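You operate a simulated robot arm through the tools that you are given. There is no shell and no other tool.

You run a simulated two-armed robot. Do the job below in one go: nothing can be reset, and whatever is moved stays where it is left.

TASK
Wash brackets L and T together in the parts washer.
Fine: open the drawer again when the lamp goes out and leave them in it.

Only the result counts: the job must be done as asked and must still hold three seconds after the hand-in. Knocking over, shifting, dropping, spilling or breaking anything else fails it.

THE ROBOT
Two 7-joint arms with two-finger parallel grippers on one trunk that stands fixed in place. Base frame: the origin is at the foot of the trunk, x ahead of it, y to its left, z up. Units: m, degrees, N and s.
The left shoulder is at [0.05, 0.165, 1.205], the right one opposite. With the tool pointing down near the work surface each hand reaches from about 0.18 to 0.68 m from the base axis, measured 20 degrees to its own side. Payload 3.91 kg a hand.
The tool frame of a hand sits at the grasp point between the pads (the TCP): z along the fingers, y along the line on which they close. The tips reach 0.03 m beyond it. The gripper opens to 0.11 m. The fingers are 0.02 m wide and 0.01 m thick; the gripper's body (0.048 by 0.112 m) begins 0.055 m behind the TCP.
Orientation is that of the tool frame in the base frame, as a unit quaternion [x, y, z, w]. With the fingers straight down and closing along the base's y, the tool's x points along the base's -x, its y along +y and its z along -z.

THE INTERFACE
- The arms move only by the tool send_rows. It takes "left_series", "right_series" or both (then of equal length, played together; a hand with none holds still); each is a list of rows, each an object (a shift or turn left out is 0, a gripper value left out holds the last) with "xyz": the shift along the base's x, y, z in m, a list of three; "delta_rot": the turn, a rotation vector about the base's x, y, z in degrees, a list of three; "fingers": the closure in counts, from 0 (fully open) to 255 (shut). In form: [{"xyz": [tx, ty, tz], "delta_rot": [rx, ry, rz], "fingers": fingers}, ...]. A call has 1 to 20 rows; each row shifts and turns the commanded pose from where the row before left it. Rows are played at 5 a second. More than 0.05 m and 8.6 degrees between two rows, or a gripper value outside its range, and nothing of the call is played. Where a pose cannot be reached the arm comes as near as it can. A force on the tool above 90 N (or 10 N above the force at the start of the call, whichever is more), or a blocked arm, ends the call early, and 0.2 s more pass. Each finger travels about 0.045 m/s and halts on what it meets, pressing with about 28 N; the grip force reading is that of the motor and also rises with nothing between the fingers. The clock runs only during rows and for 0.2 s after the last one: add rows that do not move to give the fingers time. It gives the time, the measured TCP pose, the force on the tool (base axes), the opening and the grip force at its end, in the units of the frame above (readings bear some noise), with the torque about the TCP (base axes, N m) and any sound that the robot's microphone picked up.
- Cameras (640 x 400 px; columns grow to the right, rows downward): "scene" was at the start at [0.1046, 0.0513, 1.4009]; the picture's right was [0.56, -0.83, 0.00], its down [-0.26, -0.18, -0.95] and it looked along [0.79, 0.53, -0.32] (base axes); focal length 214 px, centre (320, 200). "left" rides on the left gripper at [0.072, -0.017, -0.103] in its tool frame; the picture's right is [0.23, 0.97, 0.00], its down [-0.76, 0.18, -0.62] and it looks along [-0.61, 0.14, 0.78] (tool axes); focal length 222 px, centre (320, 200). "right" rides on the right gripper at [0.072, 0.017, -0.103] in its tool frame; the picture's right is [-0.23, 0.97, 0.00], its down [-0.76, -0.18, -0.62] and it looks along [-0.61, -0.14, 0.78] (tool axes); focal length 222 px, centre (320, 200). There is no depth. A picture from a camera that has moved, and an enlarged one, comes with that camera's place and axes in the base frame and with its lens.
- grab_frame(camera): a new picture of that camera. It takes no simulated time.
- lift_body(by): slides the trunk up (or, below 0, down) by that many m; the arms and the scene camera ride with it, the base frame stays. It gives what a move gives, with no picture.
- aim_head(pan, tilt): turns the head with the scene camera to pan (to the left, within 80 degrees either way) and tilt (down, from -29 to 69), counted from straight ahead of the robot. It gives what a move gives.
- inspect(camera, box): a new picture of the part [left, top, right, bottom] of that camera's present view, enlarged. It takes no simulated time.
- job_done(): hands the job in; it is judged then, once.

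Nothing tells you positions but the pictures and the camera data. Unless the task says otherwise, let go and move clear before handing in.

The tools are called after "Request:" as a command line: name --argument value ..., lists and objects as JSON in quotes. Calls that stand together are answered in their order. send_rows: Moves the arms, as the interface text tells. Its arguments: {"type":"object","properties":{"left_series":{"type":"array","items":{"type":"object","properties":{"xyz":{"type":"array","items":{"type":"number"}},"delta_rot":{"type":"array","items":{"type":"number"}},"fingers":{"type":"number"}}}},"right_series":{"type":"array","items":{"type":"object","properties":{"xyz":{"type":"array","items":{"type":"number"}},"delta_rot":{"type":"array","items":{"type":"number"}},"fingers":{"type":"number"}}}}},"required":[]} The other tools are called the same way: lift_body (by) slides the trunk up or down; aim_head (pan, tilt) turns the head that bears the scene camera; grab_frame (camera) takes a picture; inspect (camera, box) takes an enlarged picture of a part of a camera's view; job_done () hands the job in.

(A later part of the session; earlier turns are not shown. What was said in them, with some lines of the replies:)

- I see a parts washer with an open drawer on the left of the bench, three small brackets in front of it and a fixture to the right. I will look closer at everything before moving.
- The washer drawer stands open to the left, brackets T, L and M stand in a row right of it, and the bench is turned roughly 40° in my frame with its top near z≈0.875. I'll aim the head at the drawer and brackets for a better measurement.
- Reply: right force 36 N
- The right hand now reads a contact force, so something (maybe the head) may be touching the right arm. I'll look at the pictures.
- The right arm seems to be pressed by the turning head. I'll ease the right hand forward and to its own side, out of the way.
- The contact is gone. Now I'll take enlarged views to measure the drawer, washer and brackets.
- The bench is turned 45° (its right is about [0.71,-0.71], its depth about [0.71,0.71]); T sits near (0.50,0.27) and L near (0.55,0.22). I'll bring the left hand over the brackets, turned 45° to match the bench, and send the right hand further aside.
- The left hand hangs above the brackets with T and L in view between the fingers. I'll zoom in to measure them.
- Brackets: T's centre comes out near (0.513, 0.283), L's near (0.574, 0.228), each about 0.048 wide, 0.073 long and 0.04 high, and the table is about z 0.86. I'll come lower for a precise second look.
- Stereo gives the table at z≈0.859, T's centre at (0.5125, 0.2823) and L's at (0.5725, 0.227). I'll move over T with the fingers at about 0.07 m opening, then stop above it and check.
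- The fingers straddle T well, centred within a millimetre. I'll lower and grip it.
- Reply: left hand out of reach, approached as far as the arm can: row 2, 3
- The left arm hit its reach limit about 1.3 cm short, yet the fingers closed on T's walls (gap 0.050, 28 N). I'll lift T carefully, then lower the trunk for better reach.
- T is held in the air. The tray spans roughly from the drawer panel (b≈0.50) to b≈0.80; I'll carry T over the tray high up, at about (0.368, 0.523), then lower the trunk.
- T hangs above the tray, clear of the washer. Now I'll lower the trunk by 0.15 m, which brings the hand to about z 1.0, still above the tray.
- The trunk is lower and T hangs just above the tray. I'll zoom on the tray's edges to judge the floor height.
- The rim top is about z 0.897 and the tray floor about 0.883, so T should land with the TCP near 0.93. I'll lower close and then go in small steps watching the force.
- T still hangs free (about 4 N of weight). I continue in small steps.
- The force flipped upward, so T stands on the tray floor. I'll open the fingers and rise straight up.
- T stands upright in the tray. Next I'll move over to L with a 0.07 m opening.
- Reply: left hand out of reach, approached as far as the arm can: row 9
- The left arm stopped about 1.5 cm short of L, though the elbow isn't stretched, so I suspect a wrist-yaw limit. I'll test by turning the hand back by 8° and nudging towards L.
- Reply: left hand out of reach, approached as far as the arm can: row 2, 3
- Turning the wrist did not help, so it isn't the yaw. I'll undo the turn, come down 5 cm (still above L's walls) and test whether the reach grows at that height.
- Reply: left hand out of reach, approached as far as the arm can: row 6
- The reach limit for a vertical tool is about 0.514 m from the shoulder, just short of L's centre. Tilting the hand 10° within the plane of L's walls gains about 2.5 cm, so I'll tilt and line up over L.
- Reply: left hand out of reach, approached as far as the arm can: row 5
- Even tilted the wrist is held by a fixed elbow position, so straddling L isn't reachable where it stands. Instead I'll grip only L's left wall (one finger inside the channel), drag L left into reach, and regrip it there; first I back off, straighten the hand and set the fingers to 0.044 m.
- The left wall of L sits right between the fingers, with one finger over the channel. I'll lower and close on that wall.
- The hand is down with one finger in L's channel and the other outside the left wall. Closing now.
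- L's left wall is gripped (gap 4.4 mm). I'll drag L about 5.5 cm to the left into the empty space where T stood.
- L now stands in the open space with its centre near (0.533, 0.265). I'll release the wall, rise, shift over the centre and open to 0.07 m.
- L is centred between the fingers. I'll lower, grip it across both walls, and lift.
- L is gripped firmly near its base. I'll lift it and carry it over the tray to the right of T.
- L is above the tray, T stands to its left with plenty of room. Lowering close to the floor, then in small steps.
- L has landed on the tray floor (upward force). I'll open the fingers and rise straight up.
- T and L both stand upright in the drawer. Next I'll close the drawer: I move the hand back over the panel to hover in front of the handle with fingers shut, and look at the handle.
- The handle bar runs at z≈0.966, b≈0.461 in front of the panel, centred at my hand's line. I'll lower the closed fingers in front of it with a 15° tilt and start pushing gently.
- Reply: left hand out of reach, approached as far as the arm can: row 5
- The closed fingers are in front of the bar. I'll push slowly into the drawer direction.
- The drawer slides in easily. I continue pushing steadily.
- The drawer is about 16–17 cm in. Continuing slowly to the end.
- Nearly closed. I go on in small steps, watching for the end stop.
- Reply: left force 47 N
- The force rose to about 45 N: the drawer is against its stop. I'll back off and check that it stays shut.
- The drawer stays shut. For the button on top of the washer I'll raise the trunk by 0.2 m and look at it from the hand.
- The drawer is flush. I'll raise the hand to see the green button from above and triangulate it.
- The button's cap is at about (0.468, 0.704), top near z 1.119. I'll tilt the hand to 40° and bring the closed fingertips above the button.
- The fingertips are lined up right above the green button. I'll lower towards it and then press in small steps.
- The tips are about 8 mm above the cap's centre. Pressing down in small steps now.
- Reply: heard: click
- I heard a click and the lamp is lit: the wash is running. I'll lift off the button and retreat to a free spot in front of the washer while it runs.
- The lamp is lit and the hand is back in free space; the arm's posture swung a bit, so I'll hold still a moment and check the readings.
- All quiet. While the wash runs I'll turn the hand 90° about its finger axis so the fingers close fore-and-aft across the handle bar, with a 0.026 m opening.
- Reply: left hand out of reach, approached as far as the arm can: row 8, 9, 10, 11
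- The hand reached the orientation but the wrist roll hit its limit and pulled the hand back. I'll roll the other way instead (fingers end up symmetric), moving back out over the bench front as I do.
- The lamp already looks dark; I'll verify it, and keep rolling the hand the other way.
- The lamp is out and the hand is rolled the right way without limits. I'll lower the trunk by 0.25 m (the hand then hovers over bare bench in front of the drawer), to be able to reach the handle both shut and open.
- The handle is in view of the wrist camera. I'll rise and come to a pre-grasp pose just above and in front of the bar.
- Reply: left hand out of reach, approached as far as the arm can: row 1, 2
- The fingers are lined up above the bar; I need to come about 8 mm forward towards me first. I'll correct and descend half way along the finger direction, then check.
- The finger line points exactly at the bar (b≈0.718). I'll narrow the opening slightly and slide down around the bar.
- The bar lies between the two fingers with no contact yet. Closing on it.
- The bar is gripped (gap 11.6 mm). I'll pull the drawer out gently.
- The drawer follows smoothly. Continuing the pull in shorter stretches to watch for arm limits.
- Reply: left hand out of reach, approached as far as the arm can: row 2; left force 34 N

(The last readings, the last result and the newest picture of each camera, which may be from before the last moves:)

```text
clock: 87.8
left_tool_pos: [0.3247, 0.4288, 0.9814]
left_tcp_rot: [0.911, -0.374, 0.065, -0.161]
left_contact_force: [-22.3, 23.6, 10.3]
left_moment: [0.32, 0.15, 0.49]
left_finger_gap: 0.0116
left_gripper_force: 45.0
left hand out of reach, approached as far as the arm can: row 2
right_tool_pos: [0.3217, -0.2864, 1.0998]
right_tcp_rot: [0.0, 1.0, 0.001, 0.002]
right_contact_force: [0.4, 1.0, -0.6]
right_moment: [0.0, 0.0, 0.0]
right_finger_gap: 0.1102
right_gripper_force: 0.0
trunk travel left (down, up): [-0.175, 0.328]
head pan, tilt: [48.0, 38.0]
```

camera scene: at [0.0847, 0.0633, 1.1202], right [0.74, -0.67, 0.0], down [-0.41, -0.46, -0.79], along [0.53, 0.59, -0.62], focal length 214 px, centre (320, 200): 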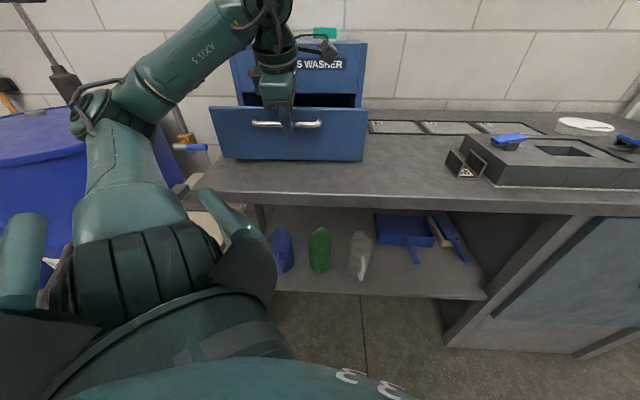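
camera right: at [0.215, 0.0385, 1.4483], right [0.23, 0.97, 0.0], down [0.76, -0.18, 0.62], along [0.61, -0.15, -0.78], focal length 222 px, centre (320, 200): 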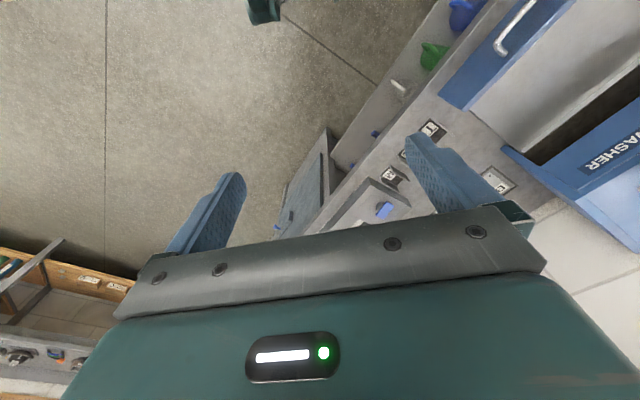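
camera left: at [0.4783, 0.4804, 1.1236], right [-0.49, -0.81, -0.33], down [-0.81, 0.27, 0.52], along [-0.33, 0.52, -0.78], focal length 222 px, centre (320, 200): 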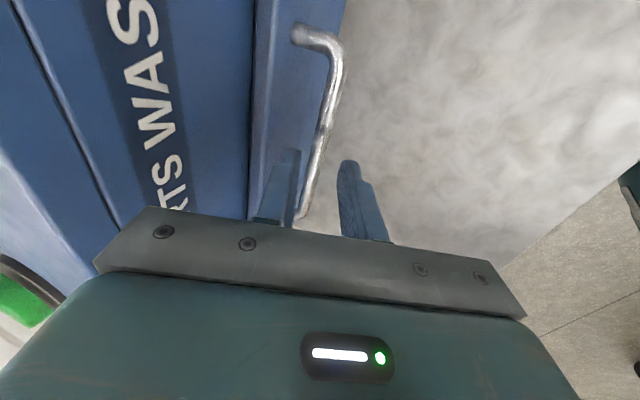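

The wrist is at its limit after about 18 cm of opening. I'll release the bar, roll back a little and rise off it; the rest I'll pull from inside the drawer panel with the easier hand orientation.

Request:
send_rows --left_series '[{"fingers": 192}, {}, {}]'

Request:
inspect --camera "left" --box '[230, 60, 430, 260]'

Request:
grab_frame --camera "scene"

```text
clock: 88.7
left_tool_pos: [0.3269, 0.4255, 0.9806]
left_tcp_rot: [0.91, -0.377, 0.067, -0.161]
left_contact_force: [0.9, 0.9, -0.5]
left_moment: [-0.01, 0.0, 0.01]
left_finger_gap: 0.0273
left_gripper_force: 0.0
right_tool_pos: [0.3241, -0.2895, 1.0972]
right_tcp_rot: [0.0, 1.0, 0.001, 0.0]
right_contact_force: [0.5, 0.1, 0.6]
right_moment: [0.0, -0.04, -0.01]
right_finger_gap: 0.1101
right_gripper_force: 0.0
trunk travel left (down, up): [-0.175, 0.328]
head pan, tilt: [48.0, 38.0]
```

```text
2.00 times, centred on (330, 160) of left
camera zoom: at [0.3655, 0.3605, 1.0849], right [-0.49, -0.81, -0.33], down [-0.81, 0.27, 0.52], along [-0.33, 0.52, -0.78], focal length 444 px, centre (300, 280)
```

zoom: 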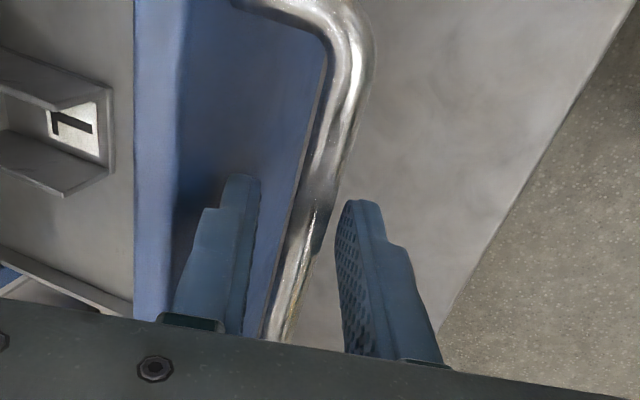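

```text
taken
camera scene: at [0.0851, 0.0632, 1.1202], right [0.74, -0.67, 0.0], down [-0.41, -0.46, -0.79], along [0.53, 0.59, -0.62], focal length 214 px, centre (320, 200)
```

scene: 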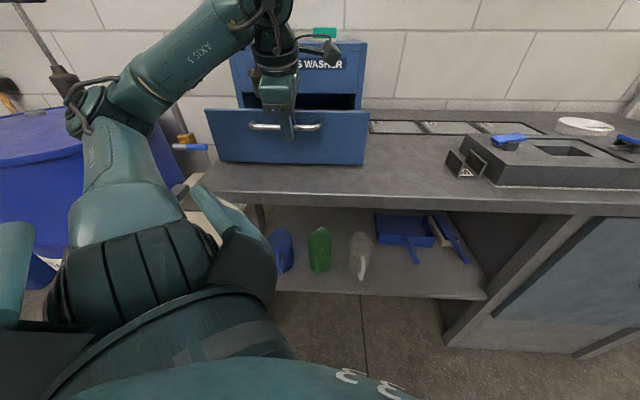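

The drawer holds at about 18 cm open with L visible inside. I'll ease the hand off the bar, rolling back as it rises.

Request:
send_rows --left_series '[{"delta_rot": [1.978, 1.978, -7.687]}, {"xyz": [-0.00484, -0.00484, 0.0188]}, {"xyz": [-0.00484, -0.00484, 0.0188], "delta_rot": [0.8, 0.8, -3.1]}, {"xyz": [-0.003, -0.003, 0.025], "delta_rot": [1.978, 1.978, -7.687]}, {"xyz": [0, 0, 0.03], "delta_rot": [1.978, 1.978, -7.687]}, {"xyz": [0, 0, 0.03], "delta_rot": [1.978, 1.978, -7.687]}, {}]'

Request:
grab_frame --camera "left"

Request:
grab_frame --camera "scene"

```text
clock: 90.2
left_tool_pos: [0.3484, 0.4004, 1.0939]
left_tcp_rot: [0.749, -0.64, 0.013, -0.174]
left_contact_force: [0.0, -0.1, 0.0]
left_moment: [-0.02, -0.01, 0.0]
left_finger_gap: 0.0273
left_gripper_force: 0.1
left hand out of reach, approached as far as the arm can: row 2, 3, 4, 5, 6
right_tool_pos: [0.3251, -0.2888, 1.097]
right_tcp_rot: [0.0, 1.0, 0.001, 0.001]
right_contact_force: [0.7, 0.3, -0.1]
right_moment: [0.02, 0.02, -0.01]
right_finger_gap: 0.1097
right_gripper_force: 0.2
trunk travel left (down, up): [-0.175, 0.328]
head pan, tilt: [48.0, 38.0]
```

```text
taken
camera left: at [0.3537, 0.3079, 1.1814], right [-0.89, -0.34, -0.32], down [-0.46, 0.56, 0.69], along [-0.05, 0.76, -0.65], focal length 222 px, centre (320, 200)
```

left: 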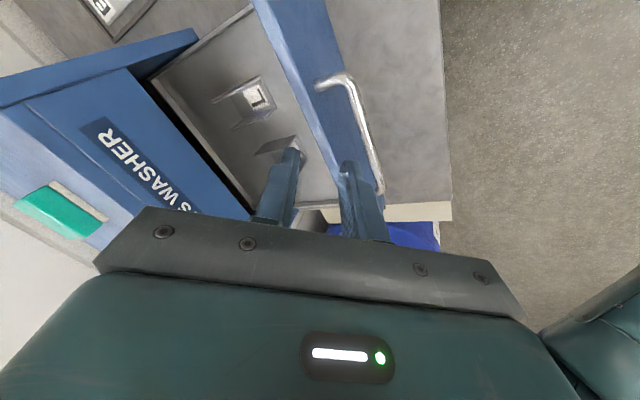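

```text
taken
camera scene: at [0.085, 0.0632, 1.1202], right [0.74, -0.67, 0.0], down [-0.41, -0.46, -0.79], along [0.53, 0.59, -0.62], focal length 214 px, centre (320, 200)
```

scene: 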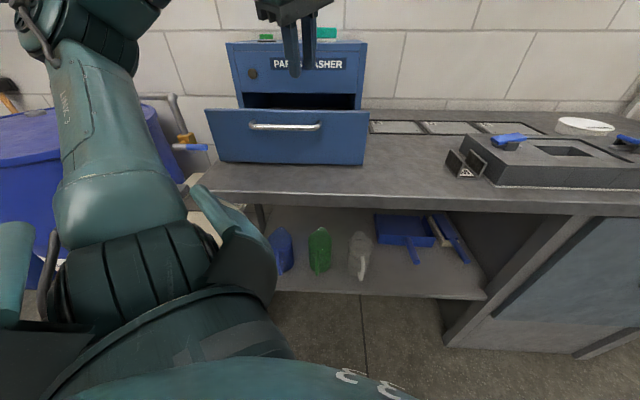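

The hand is free above the drawer. Now I'll roll back fully to the easy orientation, straighten it to vertical, close the fingers and move over the tray just behind the panel.

Request:
send_rows --left_series '[{"delta_rot": [1.859, 1.859, -7.226], "fingers": 255}, {"delta_rot": [1.859, 1.859, -7.226]}, {"delta_rot": [1.859, 1.859, -7.226]}, {"delta_rot": [1.859, 1.859, -7.226], "xyz": [0.006, 0.012, 0]}, {"delta_rot": [1.859, 1.859, -7.226], "xyz": [0.006, 0.012, 0]}, {"delta_rot": [1.859, 1.859, -7.226], "xyz": [0.006, 0.012, 0]}, {"delta_rot": [1.859, 1.859, -7.226], "xyz": [0.006, 0.012, 0]}, {"delta_rot": [-4.71, 4.71, 0], "xyz": [0.006, 0.012, 0]}, {"delta_rot": [-4.71, 4.71, 0], "xyz": [0.006, 0.01, 0]}, {"delta_rot": [-4.71, 4.71, 0]}, {}]'

Request:
grab_frame --camera "left"

Request:
grab_frame --camera "scene"

```text
clock: 92.7
left_tool_pos: [0.385, 0.471, 1.0934]
left_tcp_rot: [-0.384, 0.923, -0.001, -0.002]
left_contact_force: [-0.4, 0.0, -0.4]
left_moment: [0.0, 0.0, 0.0]
left_finger_gap: 0.0
left_gripper_force: 28.1
right_tool_pos: [0.3248, -0.2891, 1.098]
right_tcp_rot: [0.0, 1.0, 0.001, 0.0]
right_contact_force: [-0.8, 0.0, 0.2]
right_moment: [0.01, -0.02, 0.01]
right_finger_gap: 0.1101
right_gripper_force: 0.0
trunk travel left (down, up): [-0.175, 0.328]
head pan, tilt: [48.0, 38.0]
```

```text
taken
camera left: at [0.3465, 0.4069, 1.1974], right [-0.85, 0.53, 0.0], down [0.41, 0.67, 0.62], along [0.33, 0.53, -0.78], focal length 222 px, centre (320, 200)
```

left: 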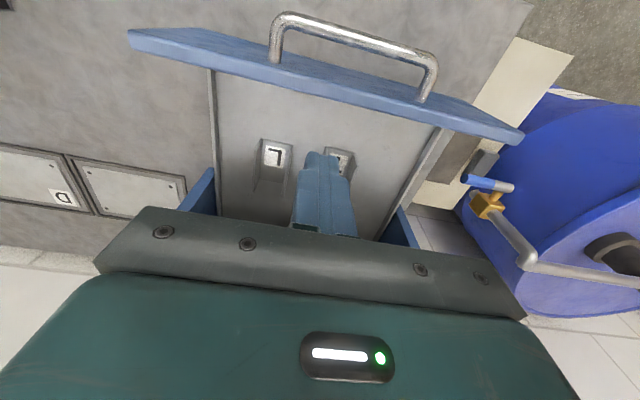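

```text
taken
camera scene: at [0.0851, 0.0633, 1.1202], right [0.74, -0.67, 0.0], down [-0.41, -0.46, -0.79], along [0.53, 0.59, -0.62], focal length 214 px, centre (320, 200)
```

scene: 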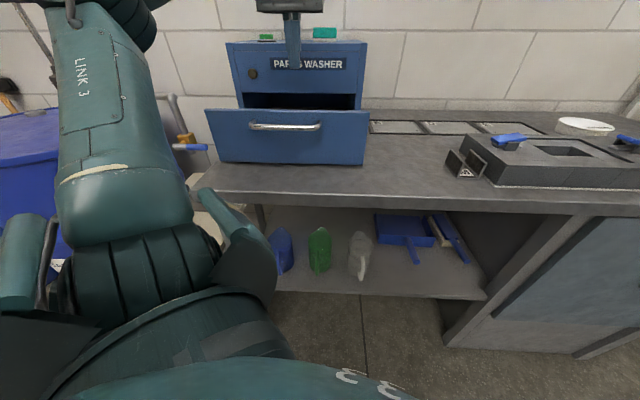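

The closed fingers hover behind the panel, with T and L further back in the tray. I'll lower them into the tray gap and pull the panel outwards.

Request:
send_rows --left_series '[{"xyz": [0, 0, -0.045]}, {"xyz": [0, 0, -0.045]}, {"xyz": [0, 0, -0.04]}, {"xyz": [0, 0, -0.006]}, {}]'

Request:
grab_frame --camera "left"

Request:
grab_frame --camera "scene"

```text
clock: 93.8
left_tool_pos: [0.3844, 0.4723, 0.9556]
left_tcp_rot: [-0.384, 0.923, 0.0, 0.0]
left_contact_force: [-0.6, 0.4, -0.4]
left_moment: [0.02, 0.01, -0.04]
left_finger_gap: 0.0001
left_gripper_force: 28.7
right_tool_pos: [0.3245, -0.2884, 1.098]
right_tcp_rot: [0.0, 1.0, 0.001, 0.0]
right_contact_force: [-0.3, -0.3, 0.1]
right_moment: [-0.02, -0.02, -0.02]
right_finger_gap: 0.1102
right_gripper_force: 0.1
trunk travel left (down, up): [-0.175, 0.328]
head pan, tilt: [48.0, 38.0]
```

```text
taken
camera left: at [0.3468, 0.4079, 1.0604], right [-0.85, 0.53, 0.0], down [0.41, 0.67, 0.62], along [0.33, 0.53, -0.78], focal length 222 px, centre (320, 200)
```

left: 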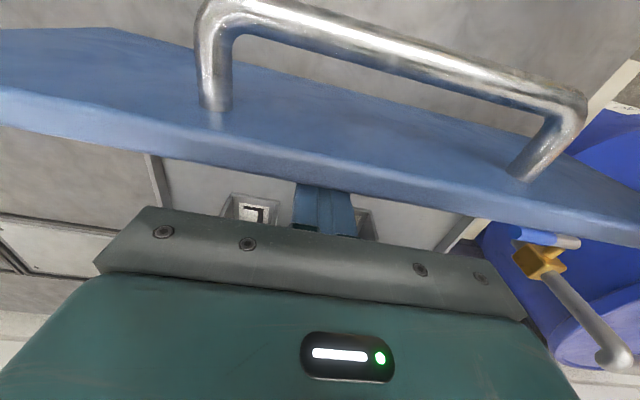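

```text
taken
camera scene: at [0.085, 0.0632, 1.1202], right [0.74, -0.67, 0.0], down [-0.41, -0.46, -0.79], along [0.53, 0.59, -0.62], focal length 214 px, centre (320, 200)
```

scene: 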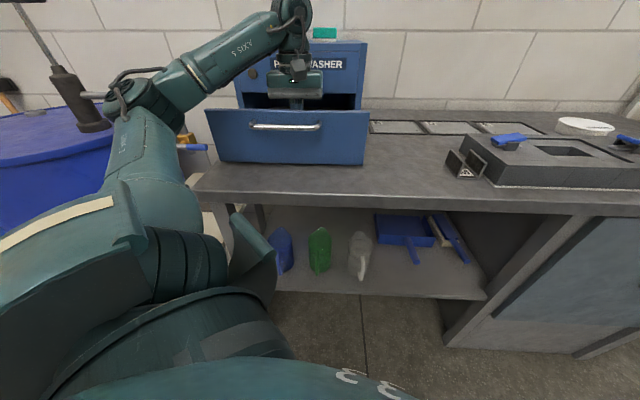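

The fingers are behind the panel with clearance all round. Pulling the drawer further open now.

Request:
send_rows --left_series '[{"xyz": [-0.004, -0.004, 0]}, {"xyz": [-0.004, -0.004, 0]}, {"xyz": [-0.005, -0.005, 0]}, {"xyz": [-0.005, -0.005, 0]}, {"xyz": [-0.005, -0.005, 0]}, {"xyz": [-0.005, -0.005, 0]}, {"xyz": [-0.005, -0.005, 0]}, {"xyz": [-0.005, -0.005, 0]}, {"xyz": [-0.005, -0.005, 0]}, {"xyz": [-0.005, -0.005, 0]}, {"xyz": [-0.004, -0.004, 0]}, {}]'

Request:
grab_frame --camera "scene"

```text
clock: 96.5
left_tool_pos: [0.3315, 0.4172, 0.9553]
left_tcp_rot: [-0.383, 0.924, 0.0, 0.0]
left_contact_force: [0.9, 1.2, 0.1]
left_moment: [-0.06, 0.04, -0.05]
left_finger_gap: 0.0
left_gripper_force: 27.9
right_tool_pos: [0.3239, -0.2878, 1.0986]
right_tcp_rot: [-0.001, 1.0, 0.001, -0.001]
right_contact_force: [-0.1, 0.3, 0.8]
right_moment: [0.0, 0.0, 0.01]
right_finger_gap: 0.11
right_gripper_force: 0.0
trunk travel left (down, up): [-0.175, 0.328]
head pan, tilt: [48.0, 38.0]
```

```text
taken
camera scene: at [0.0851, 0.0633, 1.1202], right [0.74, -0.67, 0.0], down [-0.41, -0.46, -0.79], along [0.53, 0.59, -0.62], focal length 214 px, centre (320, 200)
```

scene: 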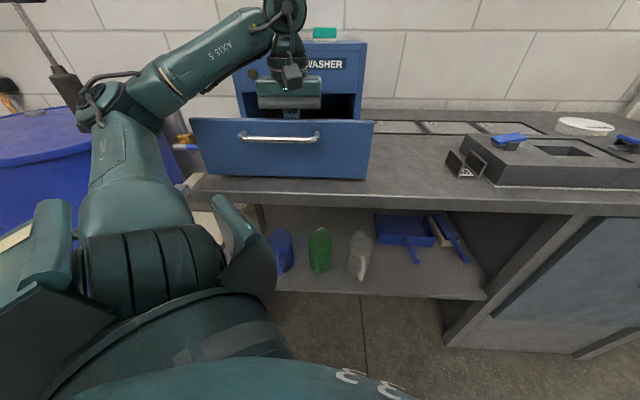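

Request:
send_rows --left_series '[{"xyz": [-0.004, -0.004, 0]}, {"xyz": [-0.004, -0.004, 0]}, {"xyz": [-0.004, -0.004, 0]}, {}]'

Request:
grab_frame --camera "scene"

```text
clock: 97.5
left_tool_pos: [0.3206, 0.4067, 0.9564]
left_tcp_rot: [-0.383, 0.924, 0.0, 0.0]
left_contact_force: [0.9, 0.4, -0.1]
left_moment: [0.01, 0.04, -0.03]
left_finger_gap: 0.0002
left_gripper_force: 28.4
right_tool_pos: [0.3252, -0.2889, 1.0983]
right_tcp_rot: [0.0, 1.0, 0.001, 0.0]
right_contact_force: [0.1, 0.4, 0.3]
right_moment: [0.0, -0.02, 0.0]
right_finger_gap: 0.1106
right_gripper_force: 0.0
trunk travel left (down, up): [-0.175, 0.328]
head pan, tilt: [48.0, 38.0]
```

```text
taken
camera scene: at [0.0851, 0.0633, 1.1202], right [0.74, -0.67, 0.0], down [-0.41, -0.46, -0.79], along [0.53, 0.59, -0.62], focal length 214 px, centre (320, 200)
```

scene: 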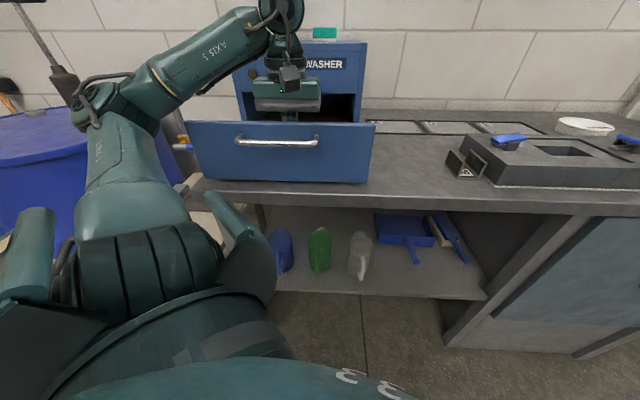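

Request:
send_rows --left_series '[{"xyz": [-0.002, -0.002, 0]}, {"xyz": [-0.002, -0.002, 0]}, {}]'

```text
clock: 98.2
left_tool_pos: [0.3168, 0.4028, 0.9563]
left_tcp_rot: [-0.385, 0.923, 0.0, 0.0]
left_contact_force: [3.0, 4.3, 3.2]
left_moment: [-0.14, 0.21, -0.02]
left_finger_gap: 0.0
left_gripper_force: 28.0
right_tool_pos: [0.3252, -0.2878, 1.0981]
right_tcp_rot: [0.001, 1.0, 0.0, 0.001]
right_contact_force: [0.1, -0.1, 0.0]
right_moment: [-0.02, 0.0, 0.01]
right_finger_gap: 0.1098
right_gripper_force: 0.0
trunk travel left (down, up): [-0.175, 0.328]
head pan, tilt: [48.0, 38.0]
```

A light stop force shows the drawer is fully open again. I'll move the fingers off the panel, straight up and clear.

Request:
send_rows --left_series '[{"xyz": [0.007, 0.007, 0]}, {"xyz": [0.012, 0.012, 0]}, {}, {"xyz": [0, 0, 0.04]}, {"xyz": [0, 0, 0.045]}, {"xyz": [0, 0, 0.045]}, {"xyz": [0, 0, 0.045]}, {}]'

Request:
grab_frame --camera "left"

Request:
grab_frame --camera "scene"

```text
clock: 100.0
left_tool_pos: [0.3715, 0.4114, 1.1214]
left_tcp_rot: [-0.383, 0.924, 0.0, 0.0]
left_contact_force: [0.0, 0.2, -0.3]
left_moment: [0.0, 0.0, 0.0]
left_finger_gap: 0.0
left_gripper_force: 28.2
left hand out of reach, approached as far as the arm can: row 5, 6, 7
right_tool_pos: [0.3251, -0.2897, 1.0955]
right_tcp_rot: [0.0, 1.0, 0.001, 0.0]
right_contact_force: [-0.8, -1.0, 0.1]
right_moment: [0.01, 0.01, -0.01]
right_finger_gap: 0.1101
right_gripper_force: 0.1
trunk travel left (down, up): [-0.175, 0.328]
head pan, tilt: [48.0, 38.0]
```

```text
taken
camera left: at [0.3326, 0.3473, 1.2265], right [-0.85, 0.53, 0.0], down [0.41, 0.67, 0.62], along [0.33, 0.53, -0.78], focal length 222 px, centre (320, 200)
```

left: 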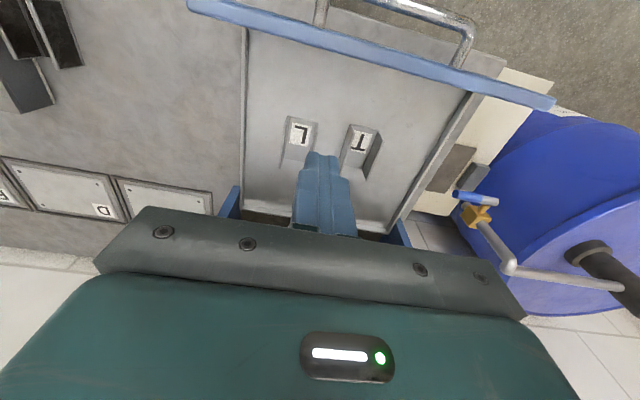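

```text
taken
camera scene: at [0.0851, 0.0632, 1.1202], right [0.74, -0.67, 0.0], down [-0.41, -0.46, -0.79], along [0.53, 0.59, -0.62], focal length 214 px, centre (320, 200)
```

scene: 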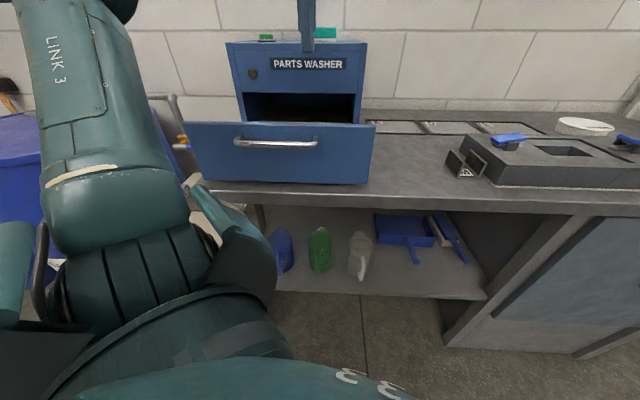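

L and T stand upright in the open drawer and the lamp is dark. I'll raise the trunk to bring the hand well clear and take a last look.

Request:
lift_body --by 0.2

Request:
grab_frame --camera "scene"

Request:
inspect --camera "scene" --box '[230, 100, 390, 260]'

Request:
inspect --camera "left" --box '[180, 0, 480, 200]'

```text
clock: 102.2
left_tool_pos: [0.3714, 0.4102, 1.3215]
left_tcp_rot: [-0.383, 0.924, 0.0, -0.001]
left_contact_force: [0.5, -0.2, 0.0]
left_moment: [0.05, -0.05, 0.02]
left_finger_gap: 0.0
left_gripper_force: 27.8
right_tool_pos: [0.3254, -0.2893, 1.2976]
right_tcp_rot: [0.0, 1.0, 0.001, 0.0]
right_contact_force: [0.6, 0.9, -1.2]
right_moment: [-0.02, -0.02, 0.0]
right_finger_gap: 0.1101
right_gripper_force: 0.0
trunk travel left (down, up): [-0.375, 0.128]
head pan, tilt: [48.0, 38.0]
```

```text
taken
camera scene: at [0.0851, 0.0633, 1.3201], right [0.74, -0.67, 0.0], down [-0.41, -0.46, -0.79], along [0.53, 0.59, -0.62], focal length 214 px, centre (320, 200)
```

scene: 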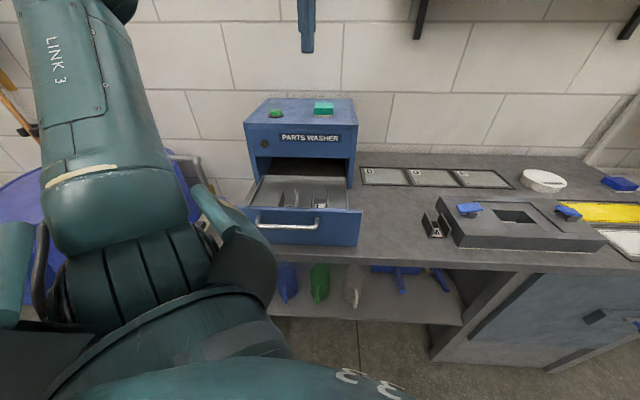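

```text
2.50 times, centred on (310, 180) of scene
camera zoom: at [0.0851, 0.0633, 1.3201], right [0.74, -0.67, 0.0], down [-0.41, -0.46, -0.79], along [0.53, 0.59, -0.62], focal length 536 px, centre (345, 250)
```

zoom: 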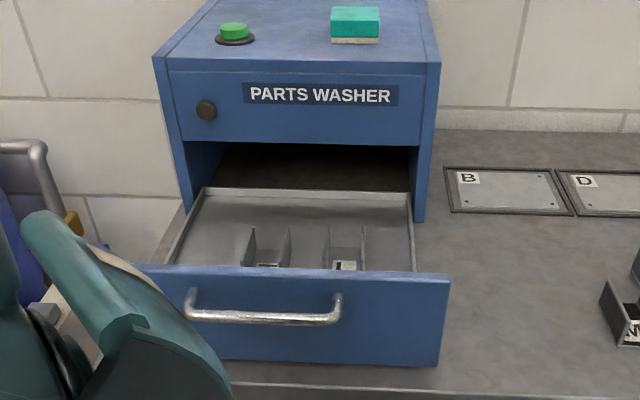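

```text
2.00 times, centred on (330, 100) of left
camera zoom: at [0.3327, 0.3475, 1.426], right [-0.85, 0.53, 0.0], down [0.41, 0.67, 0.62], along [0.33, 0.53, -0.78], focal length 444 px, centre (300, 400)
```

zoom: 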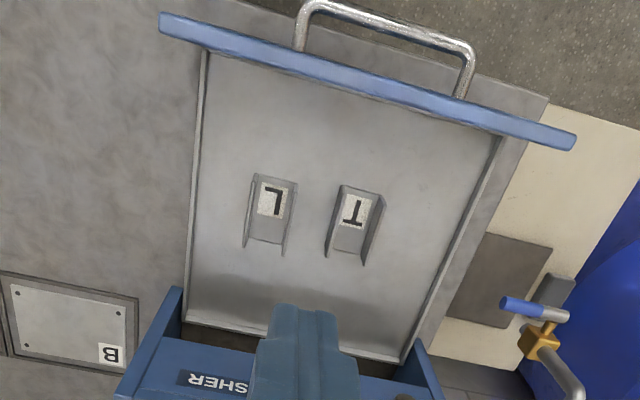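

Both brackets are now clean and bright, standing upright in the fully opened drawer. The lamp is out, M and everything else are in place, and both hands are clear, so I hand the job in.

Request:
job_done

```text
The job is handed in.
```

I washed brackets L and T together in one cycle. They now stand upright and visibly clean in the parts washer's drawer, which is fully open again.

- **Wash:** I put both brackets in the tray, pushed the drawer shut and pressed the green button. It clicked and the lamp came on. I only opened the drawer after the lamp had gone out.
- **Moving L:** L was just out of the left arm's reach. I slid it about 5 cm left along the bench by one wall before picking it up.
- **Opening the drawer:** The wrist hit its limit partway while pulling the handle. I finished by pulling from behind the drawer's front panel, out to its stop.
- **Everything else:** Bracket M, the sponge on the washer and the fixture look undisturbed in the last pictures. Both hands are clear.

At the very start, turning the head pressed it against the right arm for a moment. I moved that arm aside and the contact cleared.
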